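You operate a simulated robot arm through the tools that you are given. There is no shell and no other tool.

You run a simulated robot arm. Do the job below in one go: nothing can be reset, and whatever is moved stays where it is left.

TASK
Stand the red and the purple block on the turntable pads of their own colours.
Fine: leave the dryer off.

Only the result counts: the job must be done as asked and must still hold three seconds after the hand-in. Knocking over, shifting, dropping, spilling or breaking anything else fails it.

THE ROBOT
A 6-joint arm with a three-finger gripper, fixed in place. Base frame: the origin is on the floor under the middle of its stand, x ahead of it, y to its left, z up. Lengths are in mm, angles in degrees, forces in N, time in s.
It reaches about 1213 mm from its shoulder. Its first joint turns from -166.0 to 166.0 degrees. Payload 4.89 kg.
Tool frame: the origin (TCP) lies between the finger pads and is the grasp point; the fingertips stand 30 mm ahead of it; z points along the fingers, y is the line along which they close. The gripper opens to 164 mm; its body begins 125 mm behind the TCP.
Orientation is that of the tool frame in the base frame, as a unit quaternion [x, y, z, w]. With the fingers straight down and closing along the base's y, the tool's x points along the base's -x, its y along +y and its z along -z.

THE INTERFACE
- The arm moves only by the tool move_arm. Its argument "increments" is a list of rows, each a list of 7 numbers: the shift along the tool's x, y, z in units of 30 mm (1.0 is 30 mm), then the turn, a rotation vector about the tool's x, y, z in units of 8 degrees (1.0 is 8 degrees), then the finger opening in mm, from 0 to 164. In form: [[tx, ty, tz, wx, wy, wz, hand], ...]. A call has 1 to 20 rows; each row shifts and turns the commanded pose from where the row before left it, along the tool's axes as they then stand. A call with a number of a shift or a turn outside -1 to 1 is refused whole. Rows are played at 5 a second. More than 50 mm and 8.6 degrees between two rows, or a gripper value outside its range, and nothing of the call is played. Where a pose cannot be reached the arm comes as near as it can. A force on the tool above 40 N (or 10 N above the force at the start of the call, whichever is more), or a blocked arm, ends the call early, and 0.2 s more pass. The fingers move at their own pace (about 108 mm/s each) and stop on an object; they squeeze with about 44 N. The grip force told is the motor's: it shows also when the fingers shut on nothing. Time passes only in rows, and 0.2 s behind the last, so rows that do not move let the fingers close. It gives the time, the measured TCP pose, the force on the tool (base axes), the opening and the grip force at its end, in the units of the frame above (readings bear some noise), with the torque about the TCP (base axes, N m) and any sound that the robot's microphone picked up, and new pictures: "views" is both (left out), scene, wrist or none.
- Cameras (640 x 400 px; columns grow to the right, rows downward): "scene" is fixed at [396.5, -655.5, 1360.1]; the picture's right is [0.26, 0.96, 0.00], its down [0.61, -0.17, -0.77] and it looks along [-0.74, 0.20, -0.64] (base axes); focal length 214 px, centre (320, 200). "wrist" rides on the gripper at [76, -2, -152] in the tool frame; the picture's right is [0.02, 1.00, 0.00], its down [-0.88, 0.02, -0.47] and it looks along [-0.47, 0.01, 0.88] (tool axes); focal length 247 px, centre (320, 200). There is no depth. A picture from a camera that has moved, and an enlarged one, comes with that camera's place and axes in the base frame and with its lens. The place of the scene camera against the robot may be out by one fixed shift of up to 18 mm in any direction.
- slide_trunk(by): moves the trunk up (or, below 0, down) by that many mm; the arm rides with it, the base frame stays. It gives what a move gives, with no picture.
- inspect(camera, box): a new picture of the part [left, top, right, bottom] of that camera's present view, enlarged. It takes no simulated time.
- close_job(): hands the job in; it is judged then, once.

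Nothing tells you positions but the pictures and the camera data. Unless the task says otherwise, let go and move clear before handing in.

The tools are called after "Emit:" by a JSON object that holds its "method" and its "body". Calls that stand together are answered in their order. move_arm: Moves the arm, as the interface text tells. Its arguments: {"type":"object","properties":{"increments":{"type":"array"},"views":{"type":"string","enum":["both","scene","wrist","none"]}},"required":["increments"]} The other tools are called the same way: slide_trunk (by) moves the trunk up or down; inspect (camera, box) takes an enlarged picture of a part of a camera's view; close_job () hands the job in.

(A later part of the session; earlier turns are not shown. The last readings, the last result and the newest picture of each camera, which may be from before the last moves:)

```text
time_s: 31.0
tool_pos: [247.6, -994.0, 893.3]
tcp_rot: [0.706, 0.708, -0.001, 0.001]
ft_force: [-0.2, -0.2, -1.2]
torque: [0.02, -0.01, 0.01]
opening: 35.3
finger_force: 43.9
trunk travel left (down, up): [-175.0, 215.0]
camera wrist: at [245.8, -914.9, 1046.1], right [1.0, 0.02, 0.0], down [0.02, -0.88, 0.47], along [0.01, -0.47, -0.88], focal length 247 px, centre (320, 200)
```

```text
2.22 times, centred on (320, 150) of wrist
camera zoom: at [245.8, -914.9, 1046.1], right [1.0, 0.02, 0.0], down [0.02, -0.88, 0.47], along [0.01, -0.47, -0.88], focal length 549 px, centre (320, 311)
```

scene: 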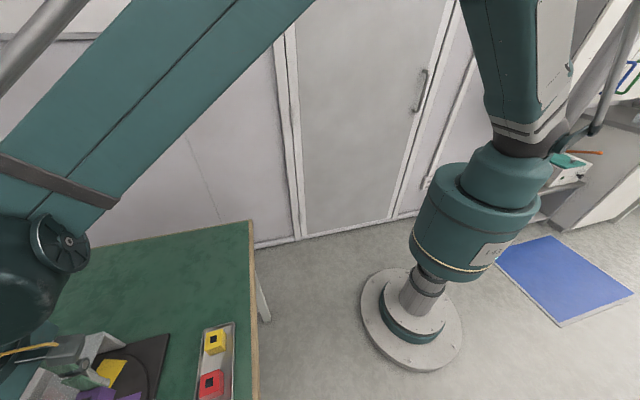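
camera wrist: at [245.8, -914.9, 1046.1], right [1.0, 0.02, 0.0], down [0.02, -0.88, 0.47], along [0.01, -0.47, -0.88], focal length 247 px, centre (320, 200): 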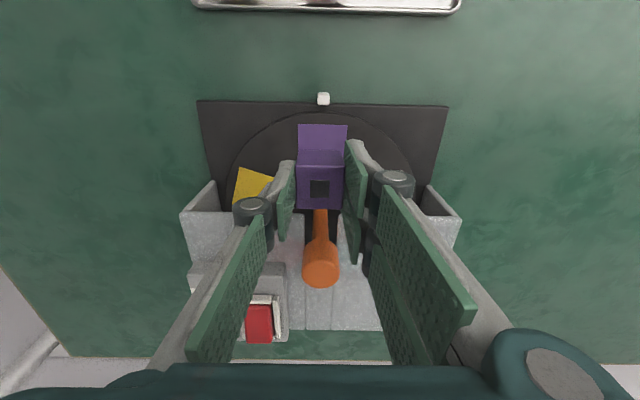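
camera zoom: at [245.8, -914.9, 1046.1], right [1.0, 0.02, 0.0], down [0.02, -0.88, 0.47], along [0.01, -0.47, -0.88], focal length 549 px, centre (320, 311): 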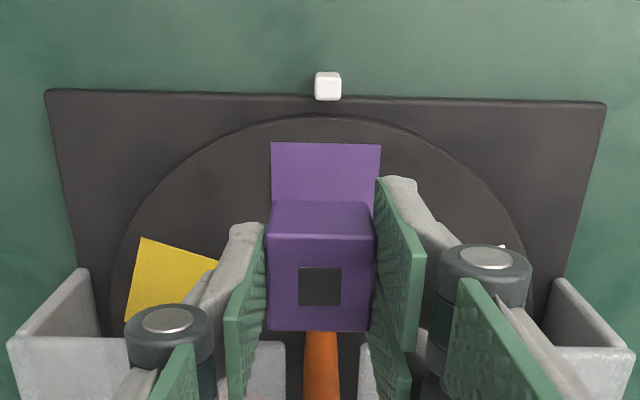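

The block is over the purple pad, centred within 1–2 mm. I'll lower most of the way, then feel for contact in small steps.

Emit:
{"method": "move_arm", "body": {"increments": [[0, 0.04, 0.6, 0, 0, 0, 20], [0, 0, 0.6, 0, 0, 0, 20], [0, 0, 0.5, 0, 0, 0, 20], [0, 0, 0.2, 0, 0, 0, 20], [0, 0, 0, 0, 0, 0, 20]], "views": "none"}}

Emit:
{"method": "move_arm", "body": {"increments": [[0, 0, 0.05, 0, 0, 0, 20], [0, 0, 0, 0, 0, 0, 20]], "views": "wrist"}}

```text
time_s: 32.2
tool_pos: [248.8, -992.8, 836.9]
tcp_rot: [0.707, 0.707, -0.001, 0.0]
ft_force: [-0.2, 0.9, -1.1]
torque: [0.03, 0.03, -0.02]
opening: 35.1
finger_force: 43.7
trunk travel left (down, up): [-175.0, 215.0]
```

```text
time_s: 32.8
tool_pos: [249.8, -993.1, 835.1]
tcp_rot: [0.707, 0.708, -0.001, 0.0]
ft_force: [0.2, 0.1, -0.8]
torque: [0.01, -0.02, -0.01]
opening: 35.1
finger_force: 44.3
trunk travel left (down, up): [-175.0, 215.0]
camera wrist: at [247.2, -914.6, 987.8], right [1.0, 0.02, 0.0], down [0.02, -0.88, 0.48], along [0.01, -0.47, -0.88], focal length 247 px, centre (320, 200)
```

wrist: 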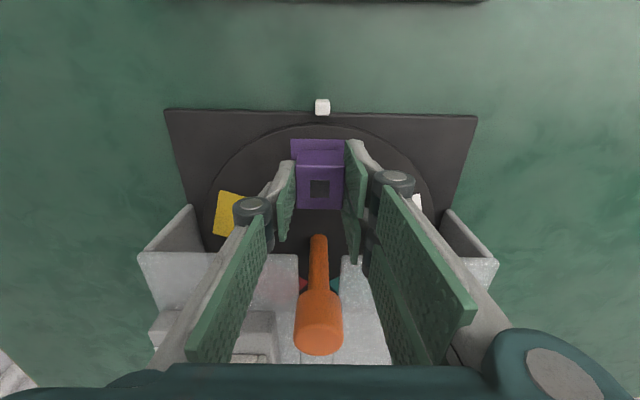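

Emit:
{"method": "move_arm", "body": {"increments": [[0, 0, 0.05, 0, 0, 0, 20], [0, 0, 0, 0, 0, 0, 20]], "views": "none"}}

Emit:
{"method": "move_arm", "body": {"increments": [[0, 0, 0.05, 0, 0, 0, 20], [0, 0, 0, 0, 0, 0, 20]], "views": "none"}}

Emit:
{"method": "inspect", "body": {"camera": "wrist", "box": [240, 90, 400, 240]}}

```text
time_s: 33.4
tool_pos: [249.6, -994.2, 834.7]
tcp_rot: [0.706, 0.708, -0.001, 0.001]
ft_force: [0.3, 0.2, -1.0]
torque: [0.01, -0.03, 0.02]
opening: 35.1
finger_force: 44.0
trunk travel left (down, up): [-175.0, 215.0]
```

```text
time_s: 34.0
tool_pos: [249.8, -992.3, 832.1]
tcp_rot: [0.706, 0.708, -0.001, 0.001]
ft_force: [-0.2, -0.2, -1.3]
torque: [0.03, 0.01, -0.04]
opening: 35.3
finger_force: 44.2
trunk travel left (down, up): [-175.0, 215.0]
```

```text
2.67 times, centred on (320, 165) of wrist
camera zoom: at [247.4, -914.7, 984.4], right [1.0, 0.02, 0.0], down [0.02, -0.88, 0.47], along [0.01, -0.47, -0.88], focal length 659 px, centre (320, 293)
```

zoom: 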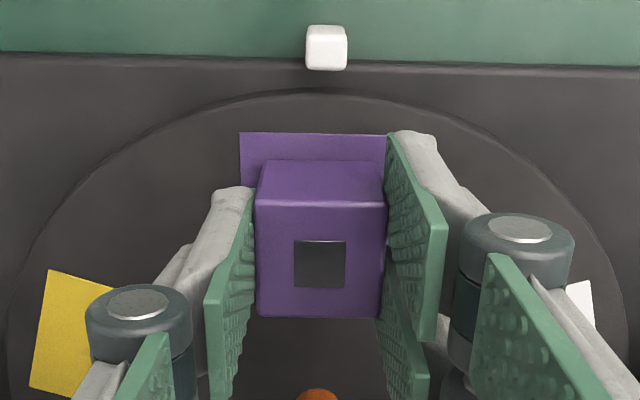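

The block is well centred on the pad with even margins on every visible side. I'll keep lowering in 1 mm steps until the force shows contact.

Emit:
{"method": "move_arm", "body": {"increments": [[0, 0, 0.035, 0, 0, 0, 20], [0, 0, 0, 0, 0, 0, 20]], "views": "none"}}

Emit:
{"method": "move_arm", "body": {"increments": [[0, 0, 0.035, 0, 0, 0, 20], [0, 0, 0, 0, 0, 0, 20]], "views": "none"}}

```text
time_s: 34.6
tool_pos: [250.2, -992.2, 830.8]
tcp_rot: [0.707, 0.707, 0.0, 0.001]
ft_force: [-0.3, -0.2, -0.6]
torque: [0.01, 0.0, 0.03]
opening: 35.1
finger_force: 43.2
trunk travel left (down, up): [-175.0, 215.0]
```

```text
time_s: 35.2
tool_pos: [249.6, -992.9, 831.8]
tcp_rot: [0.706, 0.708, 0.0, 0.001]
ft_force: [0.0, -1.6, 7.2]
torque: [0.0, -0.13, 0.04]
opening: 35.2
finger_force: 44.1
trunk travel left (down, up): [-175.0, 215.0]
```

Contact shows at about 7 N, so the block rests on the pad. I'll release and lift straight up.

Emit:
{"method": "move_arm", "body": {"increments": [[0, 0, 0, 0, 0, 0, 60], [0, 0, 0, 0, 0, 0, 60], [0, 0, 0, 0, 0, 0, 60], [0, 0, -0.4, 0, 0, 0, 60], [0, 0, -0.8, 0, 0, 0, 60], [0, 0, -1, 0, 0, 0, 60], [0, 0, -1, 0, 0, 0, 60], [0, 0, -1, 0, 0, 0, 60]], "views": "wrist"}}

Emit:
{"method": "inspect", "body": {"camera": "wrist", "box": [180, 60, 460, 260]}}

```text
time_s: 37.0
tool_pos: [249.9, -993.5, 956.9]
tcp_rot: [0.706, 0.708, -0.001, 0.0]
ft_force: [1.1, -0.6, 0.5]
torque: [0.07, 0.01, 0.0]
opening: 60.0
finger_force: 0.0
trunk travel left (down, up): [-175.0, 215.0]
camera wrist: at [248.1, -914.8, 1108.2], right [1.0, 0.02, 0.0], down [0.02, -0.88, 0.47], along [0.01, -0.47, -0.88], focal length 247 px, centre (320, 200)
```

wrist: 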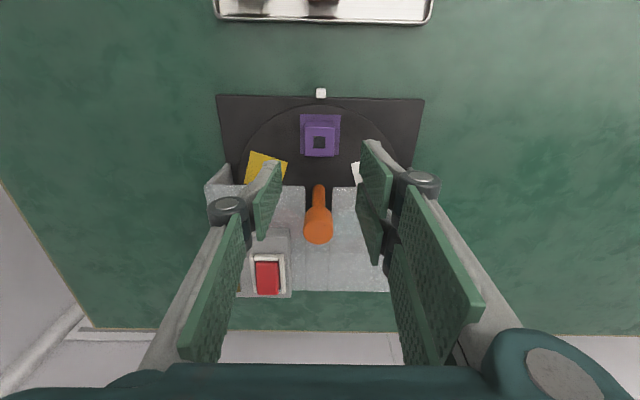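

```text
2.00 times, centred on (320, 160) of wrist
camera zoom: at [248.1, -914.8, 1108.2], right [1.0, 0.02, 0.0], down [0.02, -0.88, 0.47], along [0.01, -0.47, -0.88], focal length 494 px, centre (320, 280)
```

zoom: 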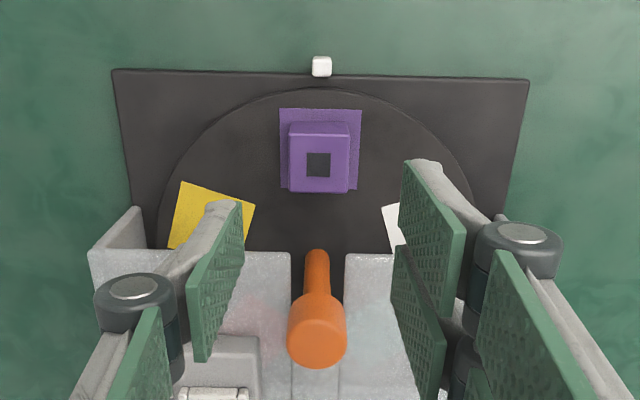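

The purple block stands centred on its pad. Next I'll return to the knob with the hand turned back 72°, ready for two more clockwise turns of 72° to bring the red pad to the front.

Emit:
{"method": "move_arm", "body": {"increments": [[-0.88, -0.006, 0, 0, 0, 0, 70], [-0.88, -0.006, 0, 0, 0, 0, 70], [-0.89, -0.006, 0, 0, 0, 0, 70], [0, 0, 0, 0, 0, -1, 70], [0, 0, 0, 0, 0, -1, 70], [0, 0, 0, 0, 0, -1, 70], [0, 0, 0, 0, 0, -1, 70], [0, 0, 0, 0, 0, -1, 70], [0, 0, 0, 0, 0, -1, 70], [0, 0, 0, 0, 0, -1, 70], [0, 0, 0, 0, 0, -1, 70], [0, 0, 0, 0, 0, -1, 70], [0, 0, 0, 0, 0, 0, 70]], "views": "wrist"}}

Emit:
{"method": "inspect", "body": {"camera": "wrist", "box": [200, 60, 440, 240]}}

```text
time_s: 39.8
tool_pos: [248.3, -1072.1, 955.8]
tcp_rot: [0.155, 0.988, -0.001, 0.0]
ft_force: [0.0, 0.7, -0.3]
torque: [-0.01, -0.01, 0.01]
opening: 69.9
finger_force: 0.1
trunk travel left (down, up): [-175.0, 215.0]
camera wrist: at [175.8, -1048.6, 1108.5], right [0.29, 0.96, 0.0], down [0.84, -0.25, 0.47], along [0.45, -0.14, -0.88], focal length 247 px, centre (320, 200)
```

wrist: 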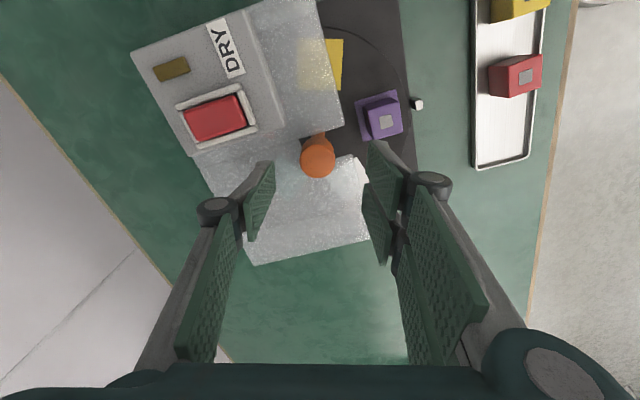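

```text
2.22 times, centred on (320, 150) of wrist
camera zoom: at [175.8, -1048.6, 1108.5], right [0.29, 0.96, 0.0], down [0.84, -0.25, 0.47], along [0.45, -0.14, -0.88], focal length 549 px, centre (320, 311)
```

zoom: 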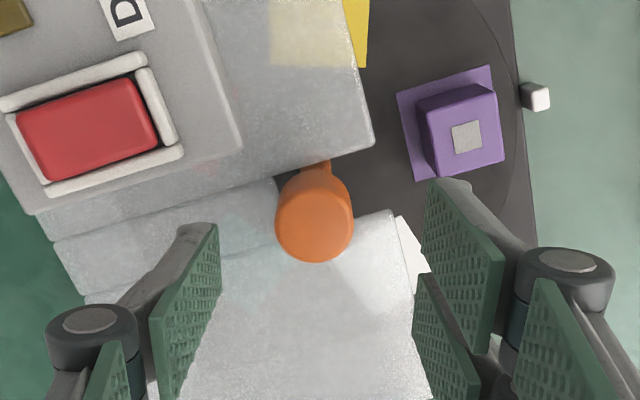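

The purple block is centred on its pad. Comparing the two knob views puts the axis nearer (250.7, -1075) than I had assumed, so I'll correct the centring, descend and close on the knob.

Emit:
{"method": "move_arm", "body": {"increments": [[-0.083, -0.071, 0.4, 0, 0, 0, 70], [0, 0, 0.8, 0, 0, 0, 70], [0, 0, 0.76, 0, 0, 0, 70], [0, 0, 0, 0, 0, 0, 20], [0, 0, 0, 0, 0, 0, 20], [0, 0, 0, 0, 0, 0, 20]], "views": "wrist"}}

```text
time_s: 41.2
tool_pos: [249.2, -1075.2, 897.2]
tcp_rot: [0.155, 0.988, -0.001, 0.0]
ft_force: [-0.1, -4.4, 1.2]
torque: [-0.19, 0.0, 0.02]
opening: 33.1
finger_force: 44.9
trunk travel left (down, up): [-175.0, 215.0]
camera wrist: at [176.8, -1051.7, 1049.6], right [0.29, 0.96, 0.0], down [0.84, -0.25, 0.47], along [0.45, -0.14, -0.88], focal length 247 px, centre (320, 200)
```

wrist: 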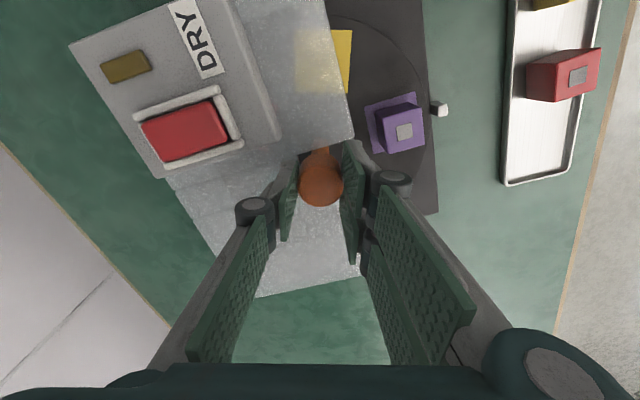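

The side load is only about 4 N this time. I'll turn gently and watch the forces.

Emit:
{"method": "move_arm", "body": {"increments": [[0, 0, 0, 0, 0, 0.3, 20], [0, 0, 0, 0, 0, 0.4, 20], [0, 0, 0, 0, 0, 0.4, 20], [0, 0, 0, 0, 0, 0.4, 20]], "views": "none"}}

```text
time_s: 42.2
tool_pos: [250.1, -1075.3, 896.9]
tcp_rot: [0.259, 0.966, -0.001, 0.001]
ft_force: [-6.3, -4.6, 0.4]
torque: [-0.02, 0.3, -0.01]
opening: 32.8
finger_force: 45.0
trunk travel left (down, up): [-175.0, 215.0]
```

Emit:
{"method": "move_arm", "body": {"increments": [[0, 0, 0, 0, 0, 0.4, 20], [0, 0, 0, 0, 0, 0.5, 20], [0, 0, 0, 0, 0, 0.5, 20], [0, 0, 0, 0, 0, 0.4, 20], [0, 0, 0, 0, 0, 0.2, 20]], "views": "wrist"}}

```text
time_s: 43.4
tool_pos: [250.3, -1074.7, 897.0]
tcp_rot: [0.391, 0.92, -0.001, 0.001]
ft_force: [-10.8, -16.8, 4.9]
torque: [-0.66, 0.28, -0.01]
opening: 32.8
finger_force: 44.7
trunk travel left (down, up): [-175.0, 215.0]
camera wrist: at [195.6, -1019.8, 1049.5], right [0.7, 0.71, 0.0], down [0.63, -0.62, 0.47], along [0.34, -0.34, -0.88], focal length 247 px, centre (320, 200)
```

wrist: 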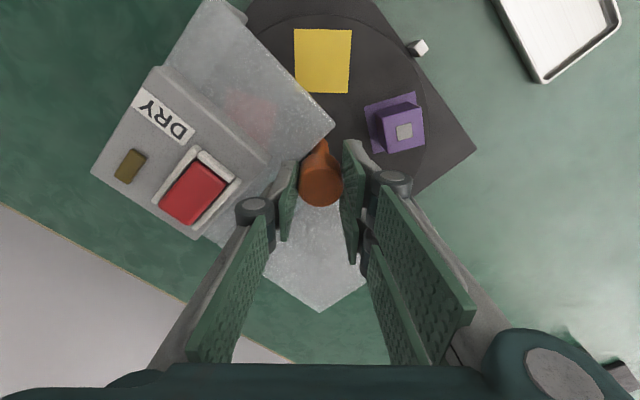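

Emit:
{"method": "move_arm", "body": {"increments": [[-0.008, -0.035, 0, 0, 0, 0.1, 20], [0, -0.01, 0, 0, 0, 0.4, 20], [0, -0.005, 0, 0, 0, 0.5, 20], [0, -0.005, 0, 0, 0, 0.5, 20], [0, 0, 0, 0, 0, 0.3, 20]], "views": "none"}}

```text
time_s: 44.6
tool_pos: [249.0, -1076.0, 897.2]
tcp_rot: [0.503, 0.864, 0.0, 0.001]
ft_force: [-8.0, 16.7, -6.7]
torque: [0.59, 0.15, 0.0]
opening: 33.0
finger_force: 45.0
trunk travel left (down, up): [-175.0, 215.0]
```

Emit:
{"method": "move_arm", "body": {"increments": [[0.033, 0.003, 0, 0, 0, 0.1, 20], [0, 0, 0, 0, 0, 0.4, 20], [0, 0, 0, 0, 0, 0.5, 20], [0, 0, 0, 0, 0, 0.5, 20], [0, 0, 0, 0, 0, 0.3, 20]], "views": "none"}}

```text
time_s: 45.8
tool_pos: [249.1, -1075.2, 897.7]
tcp_rot: [0.608, 0.794, -0.001, 0.001]
ft_force: [1.6, -3.2, 0.4]
torque: [-0.07, -0.06, 0.0]
opening: 32.9
finger_force: 44.9
trunk travel left (down, up): [-175.0, 215.0]
```

Emit:
{"method": "move_arm", "body": {"increments": [[0, 0, 0, 0, 0, 0.4, 20], [0, 0, 0, 0, 0, 0.5, 20], [0, 0, 0, 0, 0, 0.5, 20], [0, 0, 0, 0, 0, 0.4, 20], [0, 0, 0, 0, 0, 0.1, 20], [0, 0, 0, 0, 0, 0, 20]], "views": "wrist"}}

Emit:
{"method": "inspect", "body": {"camera": "wrist", "box": [180, 0, 460, 220]}}

```text
time_s: 47.2
tool_pos: [249.5, -1075.2, 897.2]
tcp_rot: [0.707, 0.708, 0.0, 0.001]
ft_force: [3.7, -9.5, 2.0]
torque: [-0.29, -0.11, -0.02]
opening: 32.8
finger_force: 45.3
trunk travel left (down, up): [-175.0, 215.0]
camera wrist: at [247.9, -997.2, 1049.4], right [1.0, 0.02, 0.0], down [0.02, -0.88, 0.48], along [0.01, -0.47, -0.88], focal length 247 px, centre (320, 200)
```

wrist: 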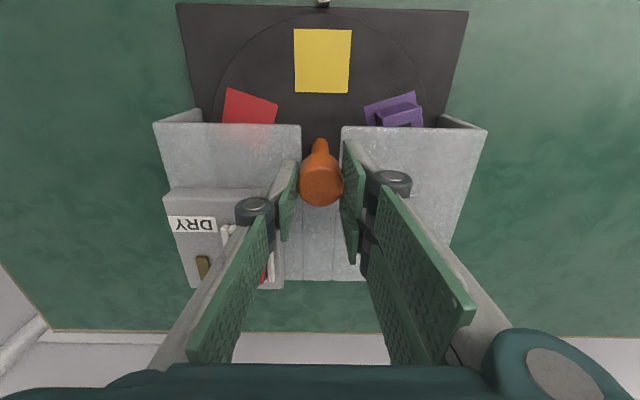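

```text
1.82 times, centred on (320, 110) of wrist
camera zoom: at [247.9, -997.2, 1049.4], right [1.0, 0.02, 0.0], down [0.02, -0.88, 0.48], along [0.01, -0.47, -0.88], focal length 449 px, centre (320, 364)
```

zoom: 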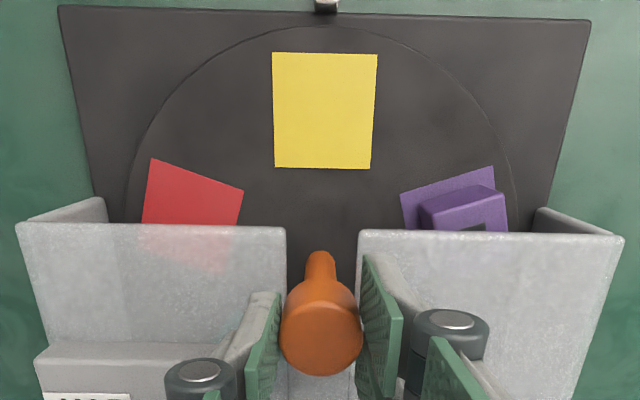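

The purple block rode along on its pad and clears the hood; yellow is at the front now. I'll release, lift, turn the hand back 72° and take the knob again for the last turn.

Emit:
{"method": "move_arm", "body": {"increments": [[0, 0, 0, 0, 0, 0, 56], [0, 0, 0, 0, 0, 0, 56], [0, 0, -0.7, 0, 0, 0, 60], [0, 0.03, -1, 0, 0, 0, 70], [0, 0, 0, 0, 0, -1, 70], [0, 0, 0, 0, 0, -1, 70], [0, 0, 0, 0, 0, -1, 70], [0, 0, 0, 0, 0, -1, 70], [0, 0, 0, 0, 0, -1, 70], [0, 0, 0, 0, 0, -1, 70], [0, 0, 0, 0, 0, -1, 70], [0, 0, 0, 0, 0, -1, 70], [0, 0, 0, 0, 0, -1, 70], [0, 0, 0, 0, 0, 0, 70]], "views": "wrist"}}

Emit:
{"method": "inspect", "body": {"camera": "wrist", "box": [200, 60, 440, 240]}}

```text
time_s: 50.2
tool_pos: [250.3, -1073.8, 948.4]
tcp_rot: [0.155, 0.988, 0.0, 0.0]
ft_force: [-0.3, 0.1, -0.6]
torque: [-0.02, 0.02, -0.01]
opening: 70.1
finger_force: 0.0
trunk travel left (down, up): [-175.0, 215.0]
camera wrist: at [177.1, -1051.4, 1100.7], right [0.29, 0.96, 0.0], down [0.84, -0.25, 0.47], along [0.45, -0.14, -0.88], focal length 247 px, centre (320, 200)
```

wrist: 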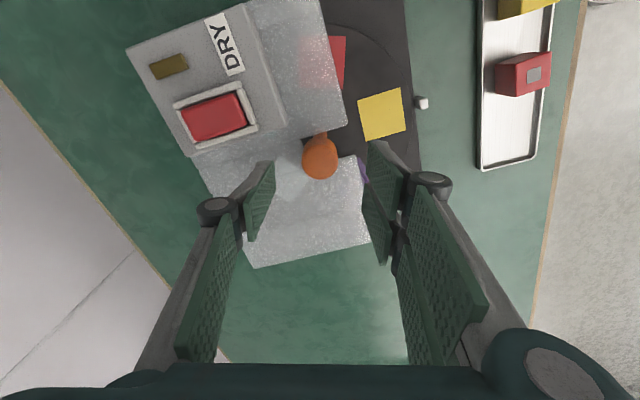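

```text
2.22 times, centred on (320, 150) of wrist
camera zoom: at [177.1, -1051.4, 1100.7], right [0.29, 0.96, 0.0], down [0.84, -0.25, 0.47], along [0.45, -0.14, -0.88], focal length 549 px, centre (320, 311)
```

zoom: 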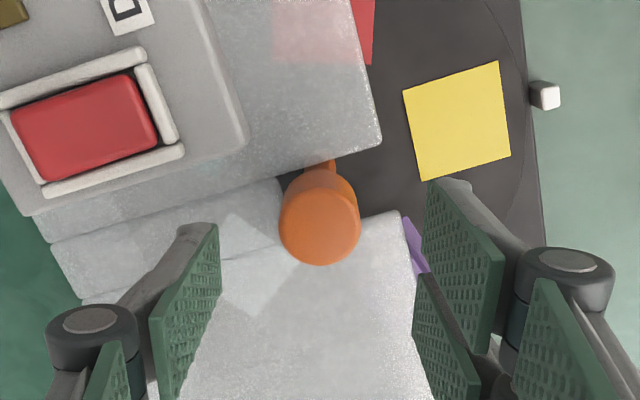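

The knob is centred under the hand. I'll descend, close and check the load.

Emit:
{"method": "move_arm", "body": {"increments": [[0, 0, 0.5, 0, 0, 0, 70], [0, 0, 0.7, 0, 0, 0, 70], [0, 0, 0.5, 0, 0, 0, 70], [0, 0, 0, 0, 0, 0, 20], [0, 0, 0, 0, 0, 0, 20], [0, 0, 0, 0, 0, 0, 20]], "views": "none"}}

```text
time_s: 51.6
tool_pos: [250.2, -1075.1, 896.3]
tcp_rot: [0.156, 0.988, -0.001, -0.001]
ft_force: [-0.9, 3.0, -1.8]
torque: [0.08, 0.01, 0.01]
opening: 32.6
finger_force: 45.6
trunk travel left (down, up): [-175.0, 215.0]
```

Emit:
{"method": "move_arm", "body": {"increments": [[0, 0, 0, 0, 0, 0.3, 20], [0, 0, 0, 0, 0, 0.4, 20], [0, 0, 0, 0, 0, 0.5, 20], [0, 0, 0, 0, 0, 0.4, 20], [0, 0, 0, 0, 0, 0.2, 20]], "views": "none"}}

```text
time_s: 52.8
tool_pos: [250.0, -1075.8, 896.2]
tcp_rot: [0.278, 0.96, 0.0, 0.0]
ft_force: [-8.0, 13.0, -14.5]
torque: [0.36, 0.27, 0.54]
opening: 33.0
finger_force: 44.5
trunk travel left (down, up): [-175.0, 215.0]
```

A torque of 0.54 N m about the vertical has appeared that wasn't there before, so something may be resisting the disc. I'll stop and look.

Emit:
{"method": "move_arm", "body": {"increments": [[0, 0, 0, 0, 0, 0, 20]], "views": "both"}}

Emit:
{"method": "inspect", "body": {"camera": "wrist", "box": [200, 0, 440, 240]}}

Emit:
{"method": "inspect", "body": {"camera": "wrist", "box": [260, 120, 420, 300]}}

```text
time_s: 53.2
tool_pos: [248.9, -1074.7, 896.0]
tcp_rot: [0.278, 0.961, -0.001, 0.0]
ft_force: [-10.6, 15.8, -17.4]
torque: [0.39, 0.33, -0.01]
opening: 33.1
finger_force: 45.1
trunk travel left (down, up): [-175.0, 215.0]
camera wrist: at [184.3, -1034.2, 1048.8], right [0.52, 0.86, 0.0], down [0.75, -0.45, 0.47], along [0.41, -0.25, -0.88], focal length 247 px, centre (320, 200)
```

scene: 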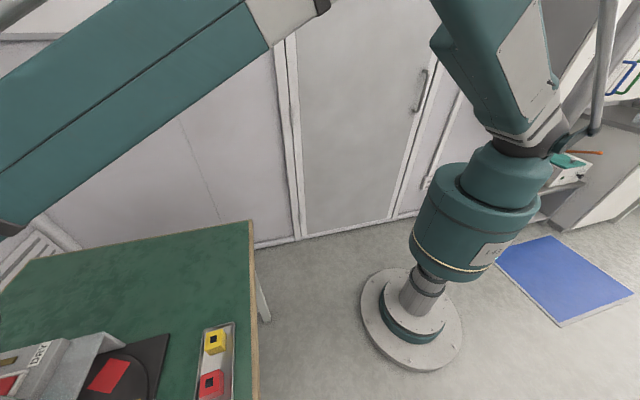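
wrist: 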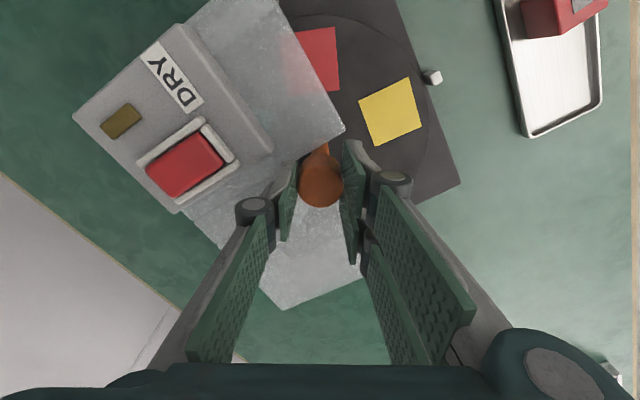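

```text
1.67 times, centred on (320, 120) of wrist
camera zoom: at [184.3, -1034.2, 1048.8], right [0.52, 0.86, 0.0], down [0.75, -0.45, 0.47], along [0.41, -0.25, -0.88], focal length 412 px, centre (320, 333)
```

zoom: 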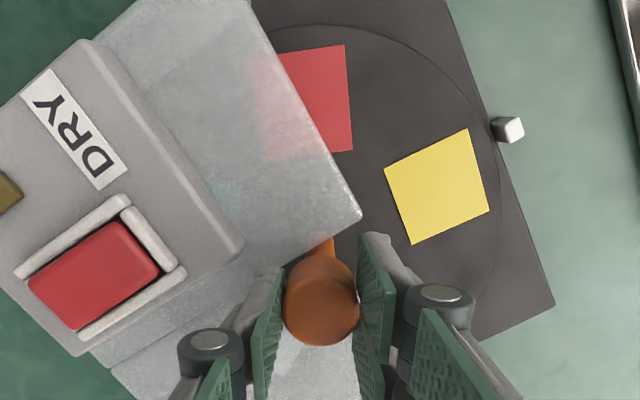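

```text
2.22 times, centred on (340, 210) of wrist
camera zoom: at [184.3, -1034.2, 1048.8], right [0.52, 0.86, 0.0], down [0.75, -0.45, 0.47], along [0.41, -0.25, -0.88], focal length 549 px, centre (276, 178)
```

zoom: 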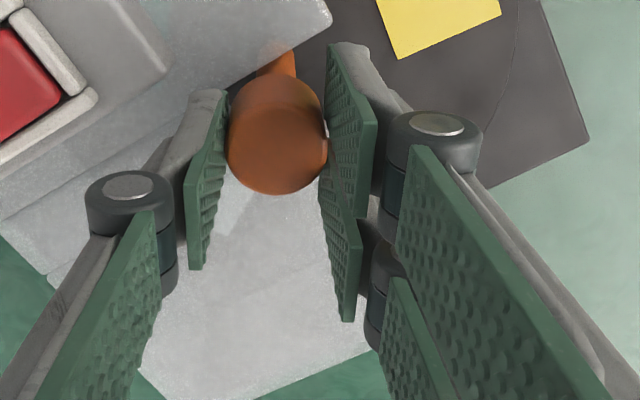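

The disc turned only about half as far as the hand, so it met resistance and the knob slipped in the grip. I'll open slightly, lift off and look under the hood from the front before doing anything else.

Emit:
{"method": "move_arm", "body": {"increments": [[0, 0, 0, 0, 0, 0, 46], [0, 0, 0, 0, 0, 0, 46], [0, 0, -0.5, 0, 0, 0, 46], [0, 0, -1, 0, 0, 0, 60], [0, 0, -0.7, 0, 0, 0, 60], [0, 0, 0, 0, 0, 0.9, 60], [0, 0, 0, 0, 0, 0.9, 60], [0, 0, 0, 0, 0, 0.9, 60], [0, 0, 0, 0, 0, 0.9, 60], [0, 0, 0, 0, 0, 0.9, 60], [0, 0, 0, 0, 0, 0.9, 60], [0, 0, 0, 0, 0, 0.9, 60], [0, 0, 0, 0, 0, 0.9, 60]], "views": "wrist"}}

Emit:
{"method": "inspect", "body": {"camera": "wrist", "box": [180, 0, 460, 220]}}

```text
time_s: 56.0
tool_pos: [250.7, -1074.8, 962.6]
tcp_rot: [0.707, 0.707, -0.001, 0.001]
ft_force: [0.0, -1.1, -0.2]
torque: [0.03, 0.02, 0.0]
opening: 59.9
finger_force: 0.1
trunk travel left (down, up): [-175.0, 215.0]
camera wrist: at [248.4, -997.1, 1115.3], right [1.0, 0.02, 0.0], down [0.02, -0.88, 0.48], along [0.01, -0.47, -0.88], focal length 247 px, centre (320, 200)
```

wrist: 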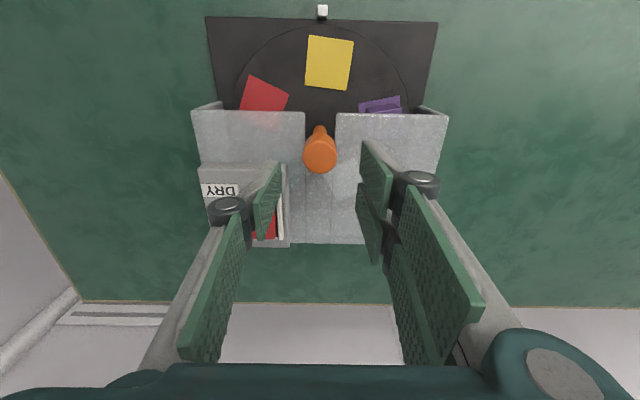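

```text
1.82 times, centred on (320, 110) of wrist
camera zoom: at [248.4, -997.1, 1115.3], right [1.0, 0.02, 0.0], down [0.02, -0.88, 0.48], along [0.01, -0.47, -0.88], focal length 449 px, centre (320, 364)
```

zoom: 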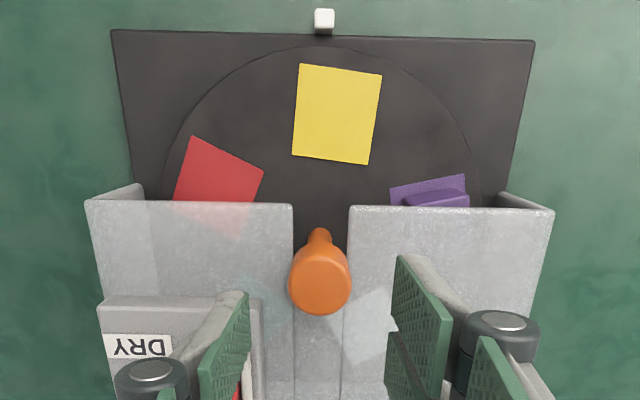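

Emit:
{"method": "move_arm", "body": {"increments": [[0.93, 0, 0, 0, 0, 0, 60], [0.93, 0, 0, 0, 0, 0, 60], [0.93, 0, 0, 0, 0, 0, 60], [0.93, 0, 0, 0, 0, 0, 60], [0.93, 0, 0, 0, 0, 0, 60], [0.93, 0, 0.5, 0, 0, 0, 100], [0.93, 0, 0.5, 0, 0, 0, 120], [0, 0, 0, 0, -0.964, 0, 140], [0, 0, 0, 0, -0.964, 0, 164], [0, 0, 0, 0, -0.964, 0, 164], [0, 0, 0, 0, -0.964, 0, 164], [0, 0, 0, 0, -0.964, 0, 164], [0, 0, 0, 0, -0.964, 0, 164], [0, 0, 0, 0, -0.964, 0, 164]], "views": "wrist"}}

Emit:
{"method": "inspect", "body": {"camera": "wrist", "box": [210, 80, 440, 240]}}

```text
time_s: 59.0
tool_pos: [250.5, -879.4, 933.5]
tcp_rot: [0.629, 0.63, -0.322, 0.323]
ft_force: [0.1, 0.1, 0.5]
torque: [0.02, -0.01, 0.05]
opening: 164.2
finger_force: 0.1
trunk travel left (down, up): [-175.0, 215.0]
camera wrist: at [247.9, -710.1, 960.4], right [1.0, 0.01, -0.02], down [0.02, -0.13, 0.99], along [0.01, -0.99, -0.13], focal length 247 px, centre (320, 200)
```

wrist: 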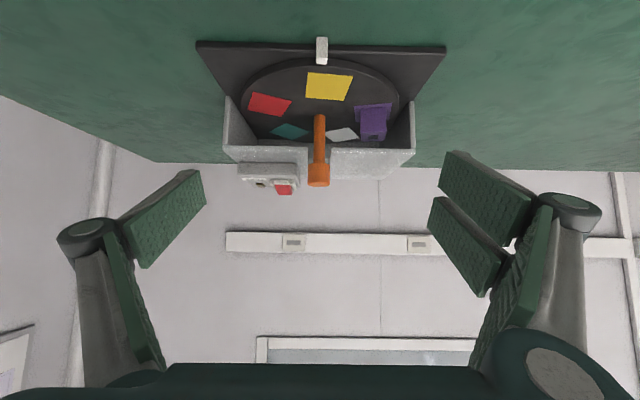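

```text
2.50 times, centred on (325, 160) of wrist
camera zoom: at [247.9, -710.1, 960.4], right [1.0, 0.01, -0.02], down [0.02, -0.13, 0.99], along [0.01, -0.99, -0.13], focal length 617 px, centre (308, 300)
```

zoom: 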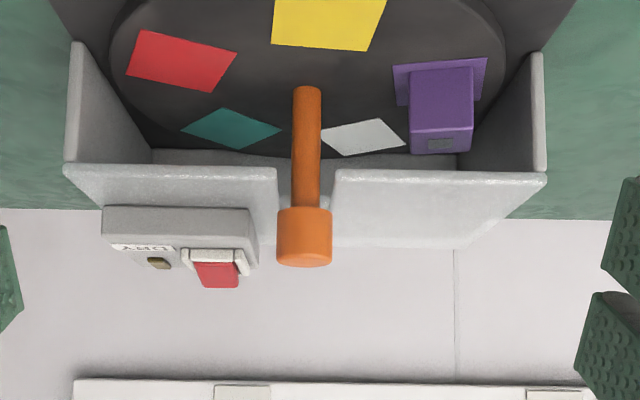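

Emit:
{"method": "inspect", "body": {"camera": "wrist", "box": [320, 80, 430, 170]}}

Emit:
{"method": "inspect", "body": {"camera": "wrist", "box": [215, 80, 325, 170]}}

Emit:
{"method": "inspect", "body": {"camera": "wrist", "box": [260, 20, 400, 120]}}

```text
4.44 times, centred on (375, 125) of wrist
camera zoom: at [247.9, -710.1, 960.4], right [1.0, 0.01, -0.02], down [0.02, -0.13, 0.99], along [0.01, -0.99, -0.13], focal length 1098 px, centre (76, 533)
```

zoom: 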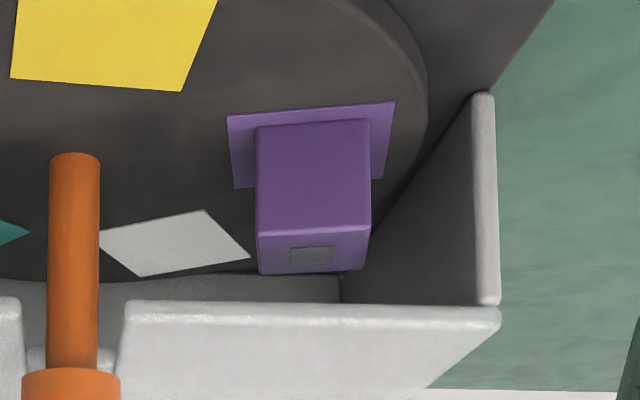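

```text
4.44 times, centred on (270, 125) of wrist
camera zoom: at [247.9, -710.1, 960.4], right [1.0, 0.01, -0.02], down [0.02, -0.13, 0.99], along [0.01, -0.99, -0.13], focal length 1098 px, centre (542, 533)
```

zoom: 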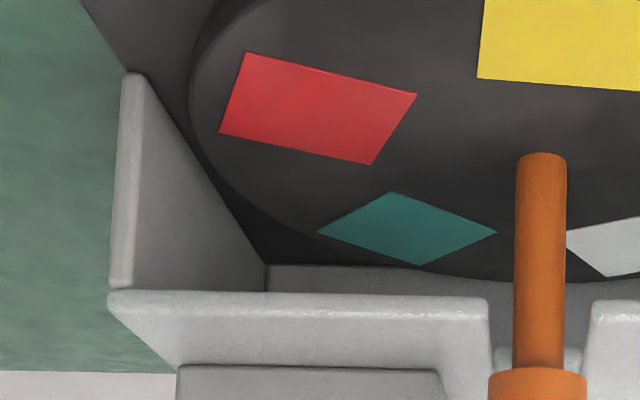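

```text
4.00 times, centred on (330, 70) of wrist
camera zoom: at [247.9, -710.1, 960.4], right [1.0, 0.01, -0.02], down [0.02, -0.13, 0.99], along [0.01, -0.99, -0.13], focal length 988 px, centre (280, 720)
```

zoom: 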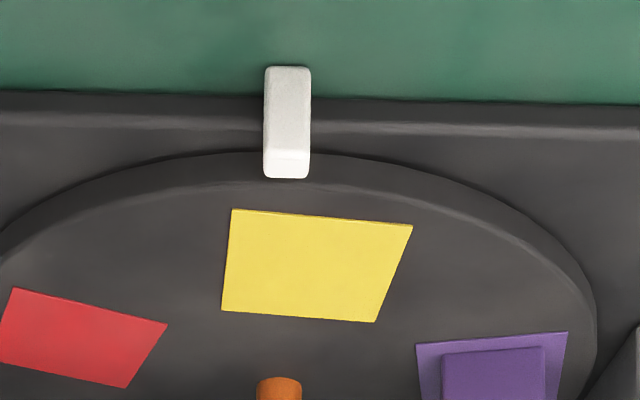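

The purple block still stands on its pad and touches nothing under the hood. The disc has turned about 150° in total, which looks like a hard end stop (±150°). So red has to come to the front the other way, about 294° counter-clockwise from here. I'll go back over the knob.

Emit:
{"method": "move_arm", "body": {"increments": [[0, 0, 0, 0, 0.964, 0, 120], [0, 0, 0, 0, 0.964, 0, 90], [0, 0, 0, 0, 0.964, 0, 70], [0, 0, 0, 0, 0.964, 0, 70], [0, 0, 0, 0, 0.964, 0, 70], [0, 0, 0, 0, 0.964, 0, 70], [0, 0, 0, 0, 0.964, 0, 70], [-0.93, 0, -0.5, 0, 0, 0, 70], [-0.93, 0, -0.5, 0, 0, 0, 70], [-0.93, 0, 0, 0, 0, 0, 70], [-0.93, 0, 0, 0, 0, 0, 70], [-0.93, 0, 0, 0, 0, 0, 70], [-0.93, 0, 0, 0, 0, 0, 70], [-0.93, 0, 0, 0, 0, 0, 70], [0, 0, 0, 0, 0, 0, 70]], "views": "wrist"}}

Emit:
{"method": "inspect", "body": {"camera": "wrist", "box": [200, 60, 440, 240]}}

```text
time_s: 62.2
tool_pos: [251.1, -1074.3, 963.5]
tcp_rot: [0.706, 0.708, 0.0, 0.0]
ft_force: [0.7, -0.4, -0.3]
torque: [0.03, -0.03, 0.01]
opening: 69.9
finger_force: 0.0
trunk travel left (down, up): [-175.0, 215.0]
camera wrist: at [248.7, -997.6, 1114.7], right [1.0, 0.02, 0.0], down [0.02, -0.88, 0.47], along [0.01, -0.47, -0.88], focal length 247 px, centre (320, 200)
```

wrist: 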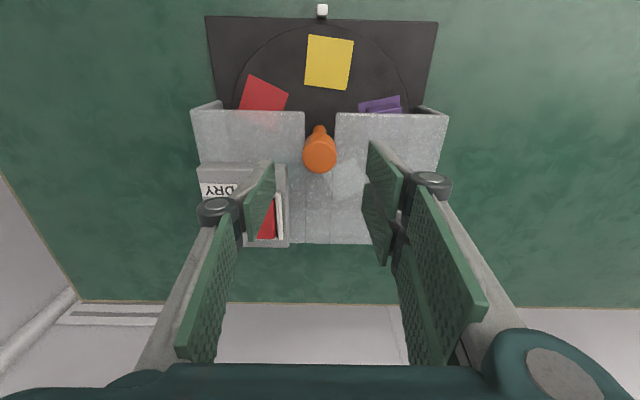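

```text
2.22 times, centred on (320, 150) of wrist
camera zoom: at [248.7, -997.6, 1114.7], right [1.0, 0.02, 0.0], down [0.02, -0.88, 0.47], along [0.01, -0.47, -0.88], focal length 549 px, centre (320, 311)
```

zoom: 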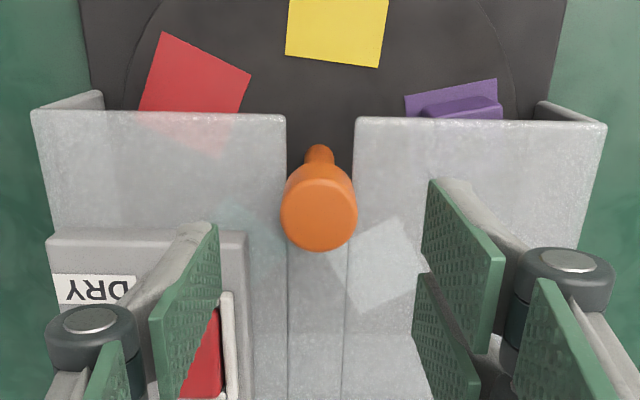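

The hand is centred over the knob within a millimetre. I'll descend, close and begin the counter-clockwise turn.

Emit:
{"method": "move_arm", "body": {"increments": [[0, -0.02, 0.6, 0, 0, 0, 60], [0, 0, 0.8, 0, 0, 0, 60], [0, 0, 0.78, 0, 0, 0, 60], [0, 0, 0, 0, 0, 0, 20], [0, 0, 0, 0, 0, 0, 20], [0, 0, 0, 0, 0, 0, 20]], "views": "none"}}

```text
time_s: 63.6
tool_pos: [249.8, -1075.4, 897.5]
tcp_rot: [0.707, 0.707, -0.001, 0.0]
ft_force: [-3.8, -0.1, -9.6]
torque: [-0.17, 0.2, 0.0]
opening: 33.1
finger_force: 45.2
trunk travel left (down, up): [-175.0, 215.0]
```

Emit:
{"method": "move_arm", "body": {"increments": [[0, 0, 0, 0, 0, -0.3, 20], [0, 0, 0, 0, 0, -0.4, 20], [0, 0, 0, 0, 0, -0.5, 20], [0, 0, 0, 0, 0, -0.5, 20], [0, 0, 0, 0, 0, -0.3, 20]], "views": "wrist"}}

```text
time_s: 64.8
tool_pos: [249.6, -1075.5, 898.5]
tcp_rot: [0.601, 0.799, 0.0, 0.002]
ft_force: [-4.4, 5.6, -13.1]
torque: [0.19, 0.19, 0.03]
opening: 32.9
finger_force: 44.9
trunk travel left (down, up): [-175.0, 215.0]
camera wrist: at [227.0, -1000.9, 1049.7], right [0.95, 0.3, 0.0], down [0.26, -0.84, 0.47], along [0.14, -0.45, -0.88], focal length 247 px, centre (320, 200)
```

wrist: 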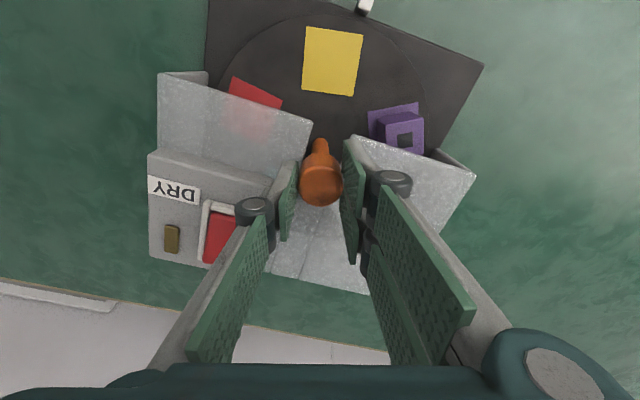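

The disc turns freely counter-clockwise, which confirms the end stop. I'll continue in measured batches.

Emit:
{"method": "move_arm", "body": {"increments": [[0, 0, 0.01, 0, 0, -0.4, 20], [0, 0, 0.01, 0, 0, -0.5, 20], [0, 0, 0, 0, 0, -0.5, 20], [0, 0, 0, 0, 0, -0.4, 20], [0, 0, 0, 0, 0, -0.2, 20]], "views": "none"}}

```text
time_s: 66.0
tool_pos: [249.6, -1076.7, 897.0]
tcp_rot: [0.483, 0.876, -0.002, 0.0]
ft_force: [4.1, -6.6, 3.6]
torque: [-0.06, -0.1, 0.02]
opening: 33.3
finger_force: 45.4
trunk travel left (down, up): [-175.0, 215.0]
```

Emit:
{"method": "move_arm", "body": {"increments": [[0, 0, 0, 0, 0, -0.4, 20], [0, 0, 0, 0, 0, -0.5, 20], [0, 0, 0, 0, 0, -0.5, 20], [0, 0, 0, 0, 0, -0.5, 20], [0, 0, 0, 0, 0, -0.3, 20]], "views": "none"}}

```text
time_s: 67.2
tool_pos: [250.0, -1074.6, 897.2]
tcp_rot: [0.344, 0.939, -0.001, 0.0]
ft_force: [7.1, -13.7, 11.7]
torque: [-0.35, -0.24, 0.01]
opening: 32.9
finger_force: 45.0
trunk travel left (down, up): [-175.0, 215.0]
```

Emit:
{"method": "move_arm", "body": {"increments": [[-0.022, -0.012, -0.015, 0, 0, -0.2, 20], [0, 0, 0, 0, 0, -0.5, 20], [0, 0, 0, 0, 0, -0.5, 20], [0, 0, 0, 0, 0, -0.5, 20], [0, 0, 0, 0, 0, -0.3, 20]], "views": "wrist"}}

```text
time_s: 68.4
tool_pos: [251.6, -1075.1, 898.1]
tcp_rot: [0.209, 0.978, -0.001, -0.001]
ft_force: [4.5, 18.5, -5.9]
torque: [0.51, -0.14, -0.02]
opening: 33.0
finger_force: 44.8
trunk travel left (down, up): [-175.0, 215.0]
camera wrist: at [179.7, -1044.0, 1049.8], right [0.39, 0.92, 0.0], down [0.81, -0.34, 0.47], along [0.44, -0.19, -0.88], focal length 247 px, centre (320, 200)
```

wrist: 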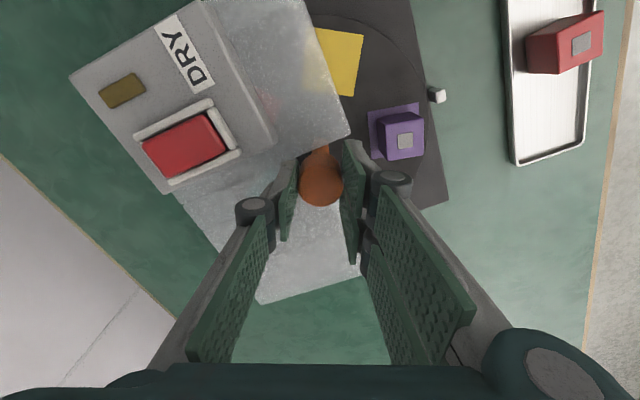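

Emit:
{"method": "move_arm", "body": {"increments": [[0.007, 0.033, 0, 0, 0, -0.2, 20], [0, 0, 0, 0, 0, -0.5, 20], [0, 0, 0, 0, 0, -0.5, 20], [0, 0, 0, 0, 0, -0.5, 20], [0, 0, 0, 0, 0, -0.3, 20]], "views": "none"}}

```text
time_s: 69.6
tool_pos: [250.9, -1074.8, 897.4]
tcp_rot: [0.072, 0.997, 0.0, 0.0]
ft_force: [5.1, 4.4, -6.3]
torque: [0.01, -0.17, -0.03]
opening: 33.1
finger_force: 45.5
trunk travel left (down, up): [-175.0, 215.0]
```

Emit:
{"method": "move_arm", "body": {"increments": [[0, 0, 0, 0, 0, -0.4, 20], [0, 0, 0, 0, 0, -0.5, 20], [0, 0, 0, 0, 0, -0.5, 20], [0, 0, 0, 0, 0, -0.4, 20], [0, 0, 0, 0, 0, -0.2, 20], [0, 0, 0, 0, 0, 0, 20]], "views": "wrist"}}

```text
time_s: 71.0
tool_pos: [250.6, -1075.1, 898.0]
tcp_rot: [-0.067, 0.998, -0.001, 0.0]
ft_force: [4.5, -2.7, -1.8]
torque: [-0.08, -0.12, 0.02]
opening: 33.2
finger_force: 44.8
trunk travel left (down, up): [-175.0, 215.0]
camera wrist: at [174.7, -1085.4, 1049.9], right [-0.16, 0.99, 0.0], down [0.87, 0.14, 0.47], along [0.47, 0.07, -0.88], focal length 247 px, centre (320, 200)
```

wrist: 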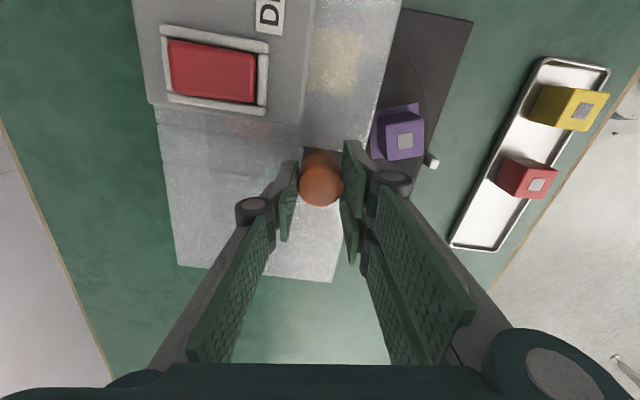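

The first counter-clockwise turn of about 98° is done, and purple passed the front safely. I'll release, lift, turn the hand back to +90° and regrip.

Emit:
{"method": "move_arm", "body": {"increments": [[0, 0, 0, 0, 0, 0, 58], [0, 0, 0, 0, 0, 0, 58], [0, 0, -0.7, 0, 0, 0, 60], [0, 0, -1, 0, 0, 0, 60], [0, 0, -0.1, 0, 0, 0.94, 60], [0, 0, 0, 0, 0, 0.94, 60], [0, 0, 0, 0, 0, 0.94, 60], [0, 0, 0, 0, 0, 0.94, 60], [0, 0, 0, 0, 0, 0.94, 60], [0, 0, 0, 0, 0, 0.94, 60], [0, 0, 0, 0, 0, 0.94, 60], [0, 0, 0, 0, 0, 0.94, 60], [0, 0, 0, 0, 0, 0.94, 60], [0, 0, 0, 0, 0, 0.94, 60], [0, 0, 0, 0, 0, 0.94, 60], [0, 0, 0, 0, 0, 0.94, 60], [0, 0, 0, 0, 0, 0.94, 60], [0, 0, 0, 0, 0, 0, 60]], "views": "wrist"}}

Emit:
{"method": "inspect", "body": {"camera": "wrist", "box": [180, 0, 460, 220]}}

```text
time_s: 74.8
tool_pos: [250.6, -1074.1, 951.0]
tcp_rot: [0.707, 0.707, -0.001, 0.0]
ft_force: [0.3, 0.3, 0.4]
torque: [0.0, 0.04, 0.0]
opening: 60.1
finger_force: 0.0
trunk travel left (down, up): [-175.0, 215.0]
camera wrist: at [248.5, -996.9, 1103.8], right [1.0, 0.02, 0.0], down [0.02, -0.88, 0.48], along [0.01, -0.47, -0.88], focal length 247 px, centre (320, 200)
```

wrist: 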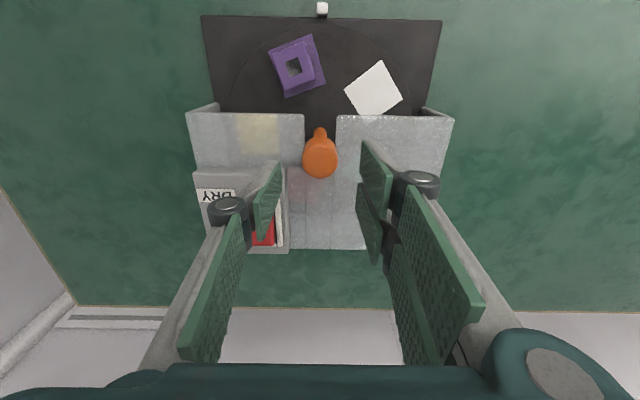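

```text
1.82 times, centred on (320, 110) of wrist
camera zoom: at [248.5, -996.9, 1103.8], right [1.0, 0.02, 0.0], down [0.02, -0.88, 0.48], along [0.01, -0.47, -0.88], focal length 449 px, centre (320, 364)
```

zoom: 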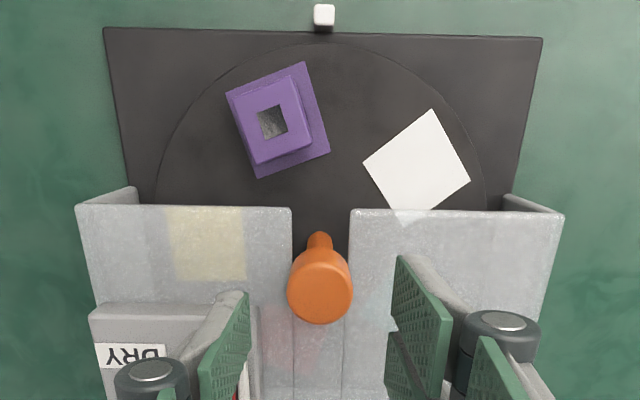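

The purple block is still centred on its pad. I'll regrip for the second counter-clockwise turn.

Emit:
{"method": "move_arm", "body": {"increments": [[0, 0, 0.5, 0, 0, 0, 60], [0, 0, 0.7, 0, 0, 0, 60], [0, 0, 0.58, 0, 0, 0, 60], [0, 0, 0, 0, 0, 0, 20], [0, 0, 0, 0, 0, 0, 20], [0, 0, 0, 0, 0, 0, 20]], "views": "none"}}

Emit:
{"method": "move_arm", "body": {"increments": [[0, 0, 0, 0, 0, -0.3, 20], [0, 0, 0, 0, 0, -0.4, 20], [0, 0, 0, 0, 0, -0.5, 20], [0, 0, 0, 0, 0, -0.5, 20], [0, 0, 0, 0, 0, -0.3, 20]], "views": "none"}}

```text
time_s: 76.2
tool_pos: [250.2, -1074.7, 896.9]
tcp_rot: [0.708, 0.707, 0.0, 0.001]
ft_force: [-8.9, 1.6, -10.5]
torque: [-0.11, 0.26, 0.0]
opening: 32.7
finger_force: 44.9
trunk travel left (down, up): [-175.0, 215.0]
```

```text
time_s: 77.4
tool_pos: [248.9, -1075.4, 897.2]
tcp_rot: [0.602, 0.799, -0.001, 0.0]
ft_force: [-9.2, 12.2, -20.2]
torque: [0.36, 0.26, 0.01]
opening: 32.8
finger_force: 45.0
trunk travel left (down, up): [-175.0, 215.0]
```

Emit:
{"method": "move_arm", "body": {"increments": [[0.023, -0.007, 0.03, 0, 0, -0.3, 20], [0, 0, 0, 0, 0, -0.5, 20], [0, 0, 0, 0, 0, -0.5, 20], [0, 0, 0, 0, 0, -0.5, 20], [0, 0, 0, 0, 0, -0.3, 20]], "views": "none"}}

```text
time_s: 78.6
tool_pos: [249.8, -1075.4, 897.6]
tcp_rot: [0.479, 0.878, -0.001, 0.001]
ft_force: [-0.5, -20.1, 2.4]
torque: [-0.7, -0.06, -0.03]
opening: 32.7
finger_force: 45.1
trunk travel left (down, up): [-175.0, 215.0]
```

Emit:
{"method": "move_arm", "body": {"increments": [[-0.028, -0.018, 0, 0, 0, -0.2, 20], [0, 0, 0, 0, 0, -0.5, 20], [0, 0, 0, 0, 0, -0.5, 20], [0, 0, 0, 0, 0, -0.4, 20], [0, 0, 0, 0, 0, -0.2, 20]], "views": "wrist"}}

```text
time_s: 79.8
tool_pos: [249.9, -1074.8, 897.9]
tcp_rot: [0.365, 0.931, -0.001, 0.0]
ft_force: [0.0, -10.4, 7.5]
torque: [-0.27, -0.02, -0.02]
opening: 33.0
finger_force: 44.7
trunk travel left (down, up): [-175.0, 215.0]
camera wrist: at [192.7, -1022.9, 1049.7], right [0.66, 0.75, 0.0], down [0.66, -0.58, 0.47], along [0.35, -0.32, -0.88], focal length 247 px, centre (320, 200)
```

wrist: 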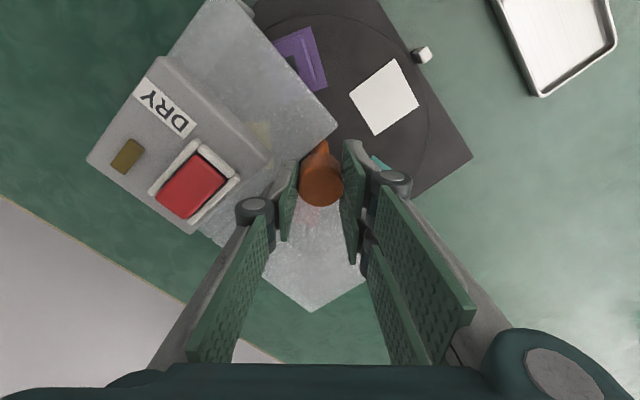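

Emit:
{"method": "move_arm", "body": {"increments": [[-0.015, -0.012, -0.01, 0, 0, -0.3, 20], [0, 0, 0, 0, 0, -0.5, 20], [0, 0, 0, 0, 0, -0.5, 20], [0, 0, 0, 0, 0, -0.4, 20], [0, 0, 0, 0, 0, -0.2, 20]], "views": "none"}}

Emit:
{"method": "move_arm", "body": {"increments": [[0, 0, 0, 0, 0, -0.2, 20], [0, 0, 0, 0, 0, -0.4, 20], [0, 0, 0, 0, 0, -0.3, 20], [0, 0, 0, 0, 0, 0, 20]], "views": "wrist"}}

```text
time_s: 81.0
tool_pos: [250.8, -1074.9, 896.9]
tcp_rot: [0.238, 0.971, 0.0, 0.0]
ft_force: [-0.6, 15.7, -9.6]
torque: [0.43, -0.03, 0.02]
opening: 32.8
finger_force: 44.9
trunk travel left (down, up): [-175.0, 215.0]
```

```text
time_s: 82.0
tool_pos: [250.9, -1075.7, 896.1]
tcp_rot: [0.177, 0.984, -0.001, -0.001]
ft_force: [3.6, 22.5, -14.5]
torque: [0.66, -0.17, 0.02]
opening: 32.9
finger_force: 45.6
trunk travel left (down, up): [-175.0, 215.0]
camera wrist: at [177.7, -1048.7, 1049.8], right [0.33, 0.94, 0.0], down [0.83, -0.29, 0.47], along [0.45, -0.16, -0.88], focal length 247 px, centre (320, 200)
```

wrist: 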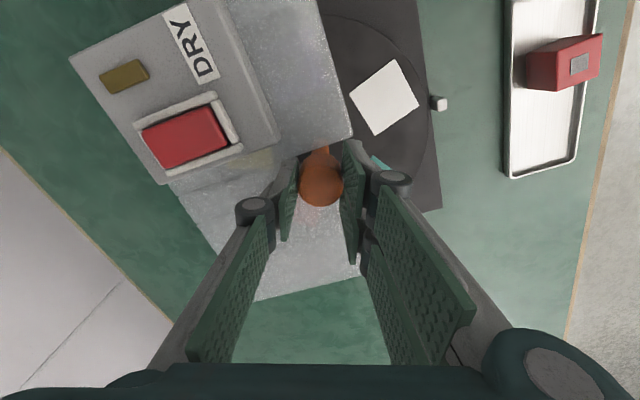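

Emit:
{"method": "move_arm", "body": {"increments": [[0.007, 0.04, 0.015, 0, 0, -0.2, 20], [0, 0, 0, 0, 0, -0.5, 20], [0, 0, 0, 0, 0, -0.5, 20], [0, 0, 0, 0, 0, -0.4, 20], [0, 0, 0, 0, 0, -0.2, 20]], "views": "none"}}

Emit:
{"method": "move_arm", "body": {"increments": [[0, 0, 0, 0, 0, -0.4, 20], [0, 0, 0, 0, 0, -0.5, 20], [0, 0, 0, 0, 0, -0.5, 20], [0, 0, 0, 0, 0, -0.3, 20], [0, 0, 0, 0, 0, 0, 20]], "views": "wrist"}}

```text
time_s: 83.2
tool_pos: [250.6, -1075.1, 896.6]
tcp_rot: [0.052, 0.999, -0.002, 0.0]
ft_force: [6.7, -9.2, 4.8]
torque: [-0.29, -0.13, -0.01]
opening: 32.9
finger_force: 44.6
trunk travel left (down, up): [-175.0, 215.0]
```

```text
time_s: 84.4
tool_pos: [249.9, -1075.1, 897.6]
tcp_rot: [-0.067, 0.998, -0.001, 0.0]
ft_force: [6.6, -25.9, 15.1]
torque: [-0.74, -0.13, 0.02]
opening: 32.6
finger_force: 44.8
trunk travel left (down, up): [-175.0, 215.0]
camera wrist: at [174.5, -1085.1, 1049.9], right [-0.15, 0.99, 0.0], down [0.87, 0.14, 0.47], along [0.47, 0.07, -0.88], focal length 247 px, centre (320, 200)
```

wrist: 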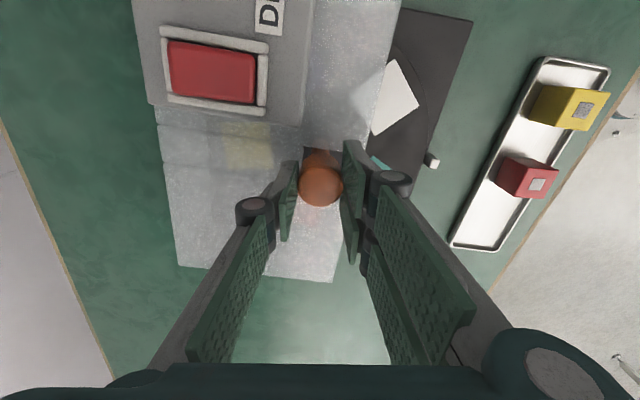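

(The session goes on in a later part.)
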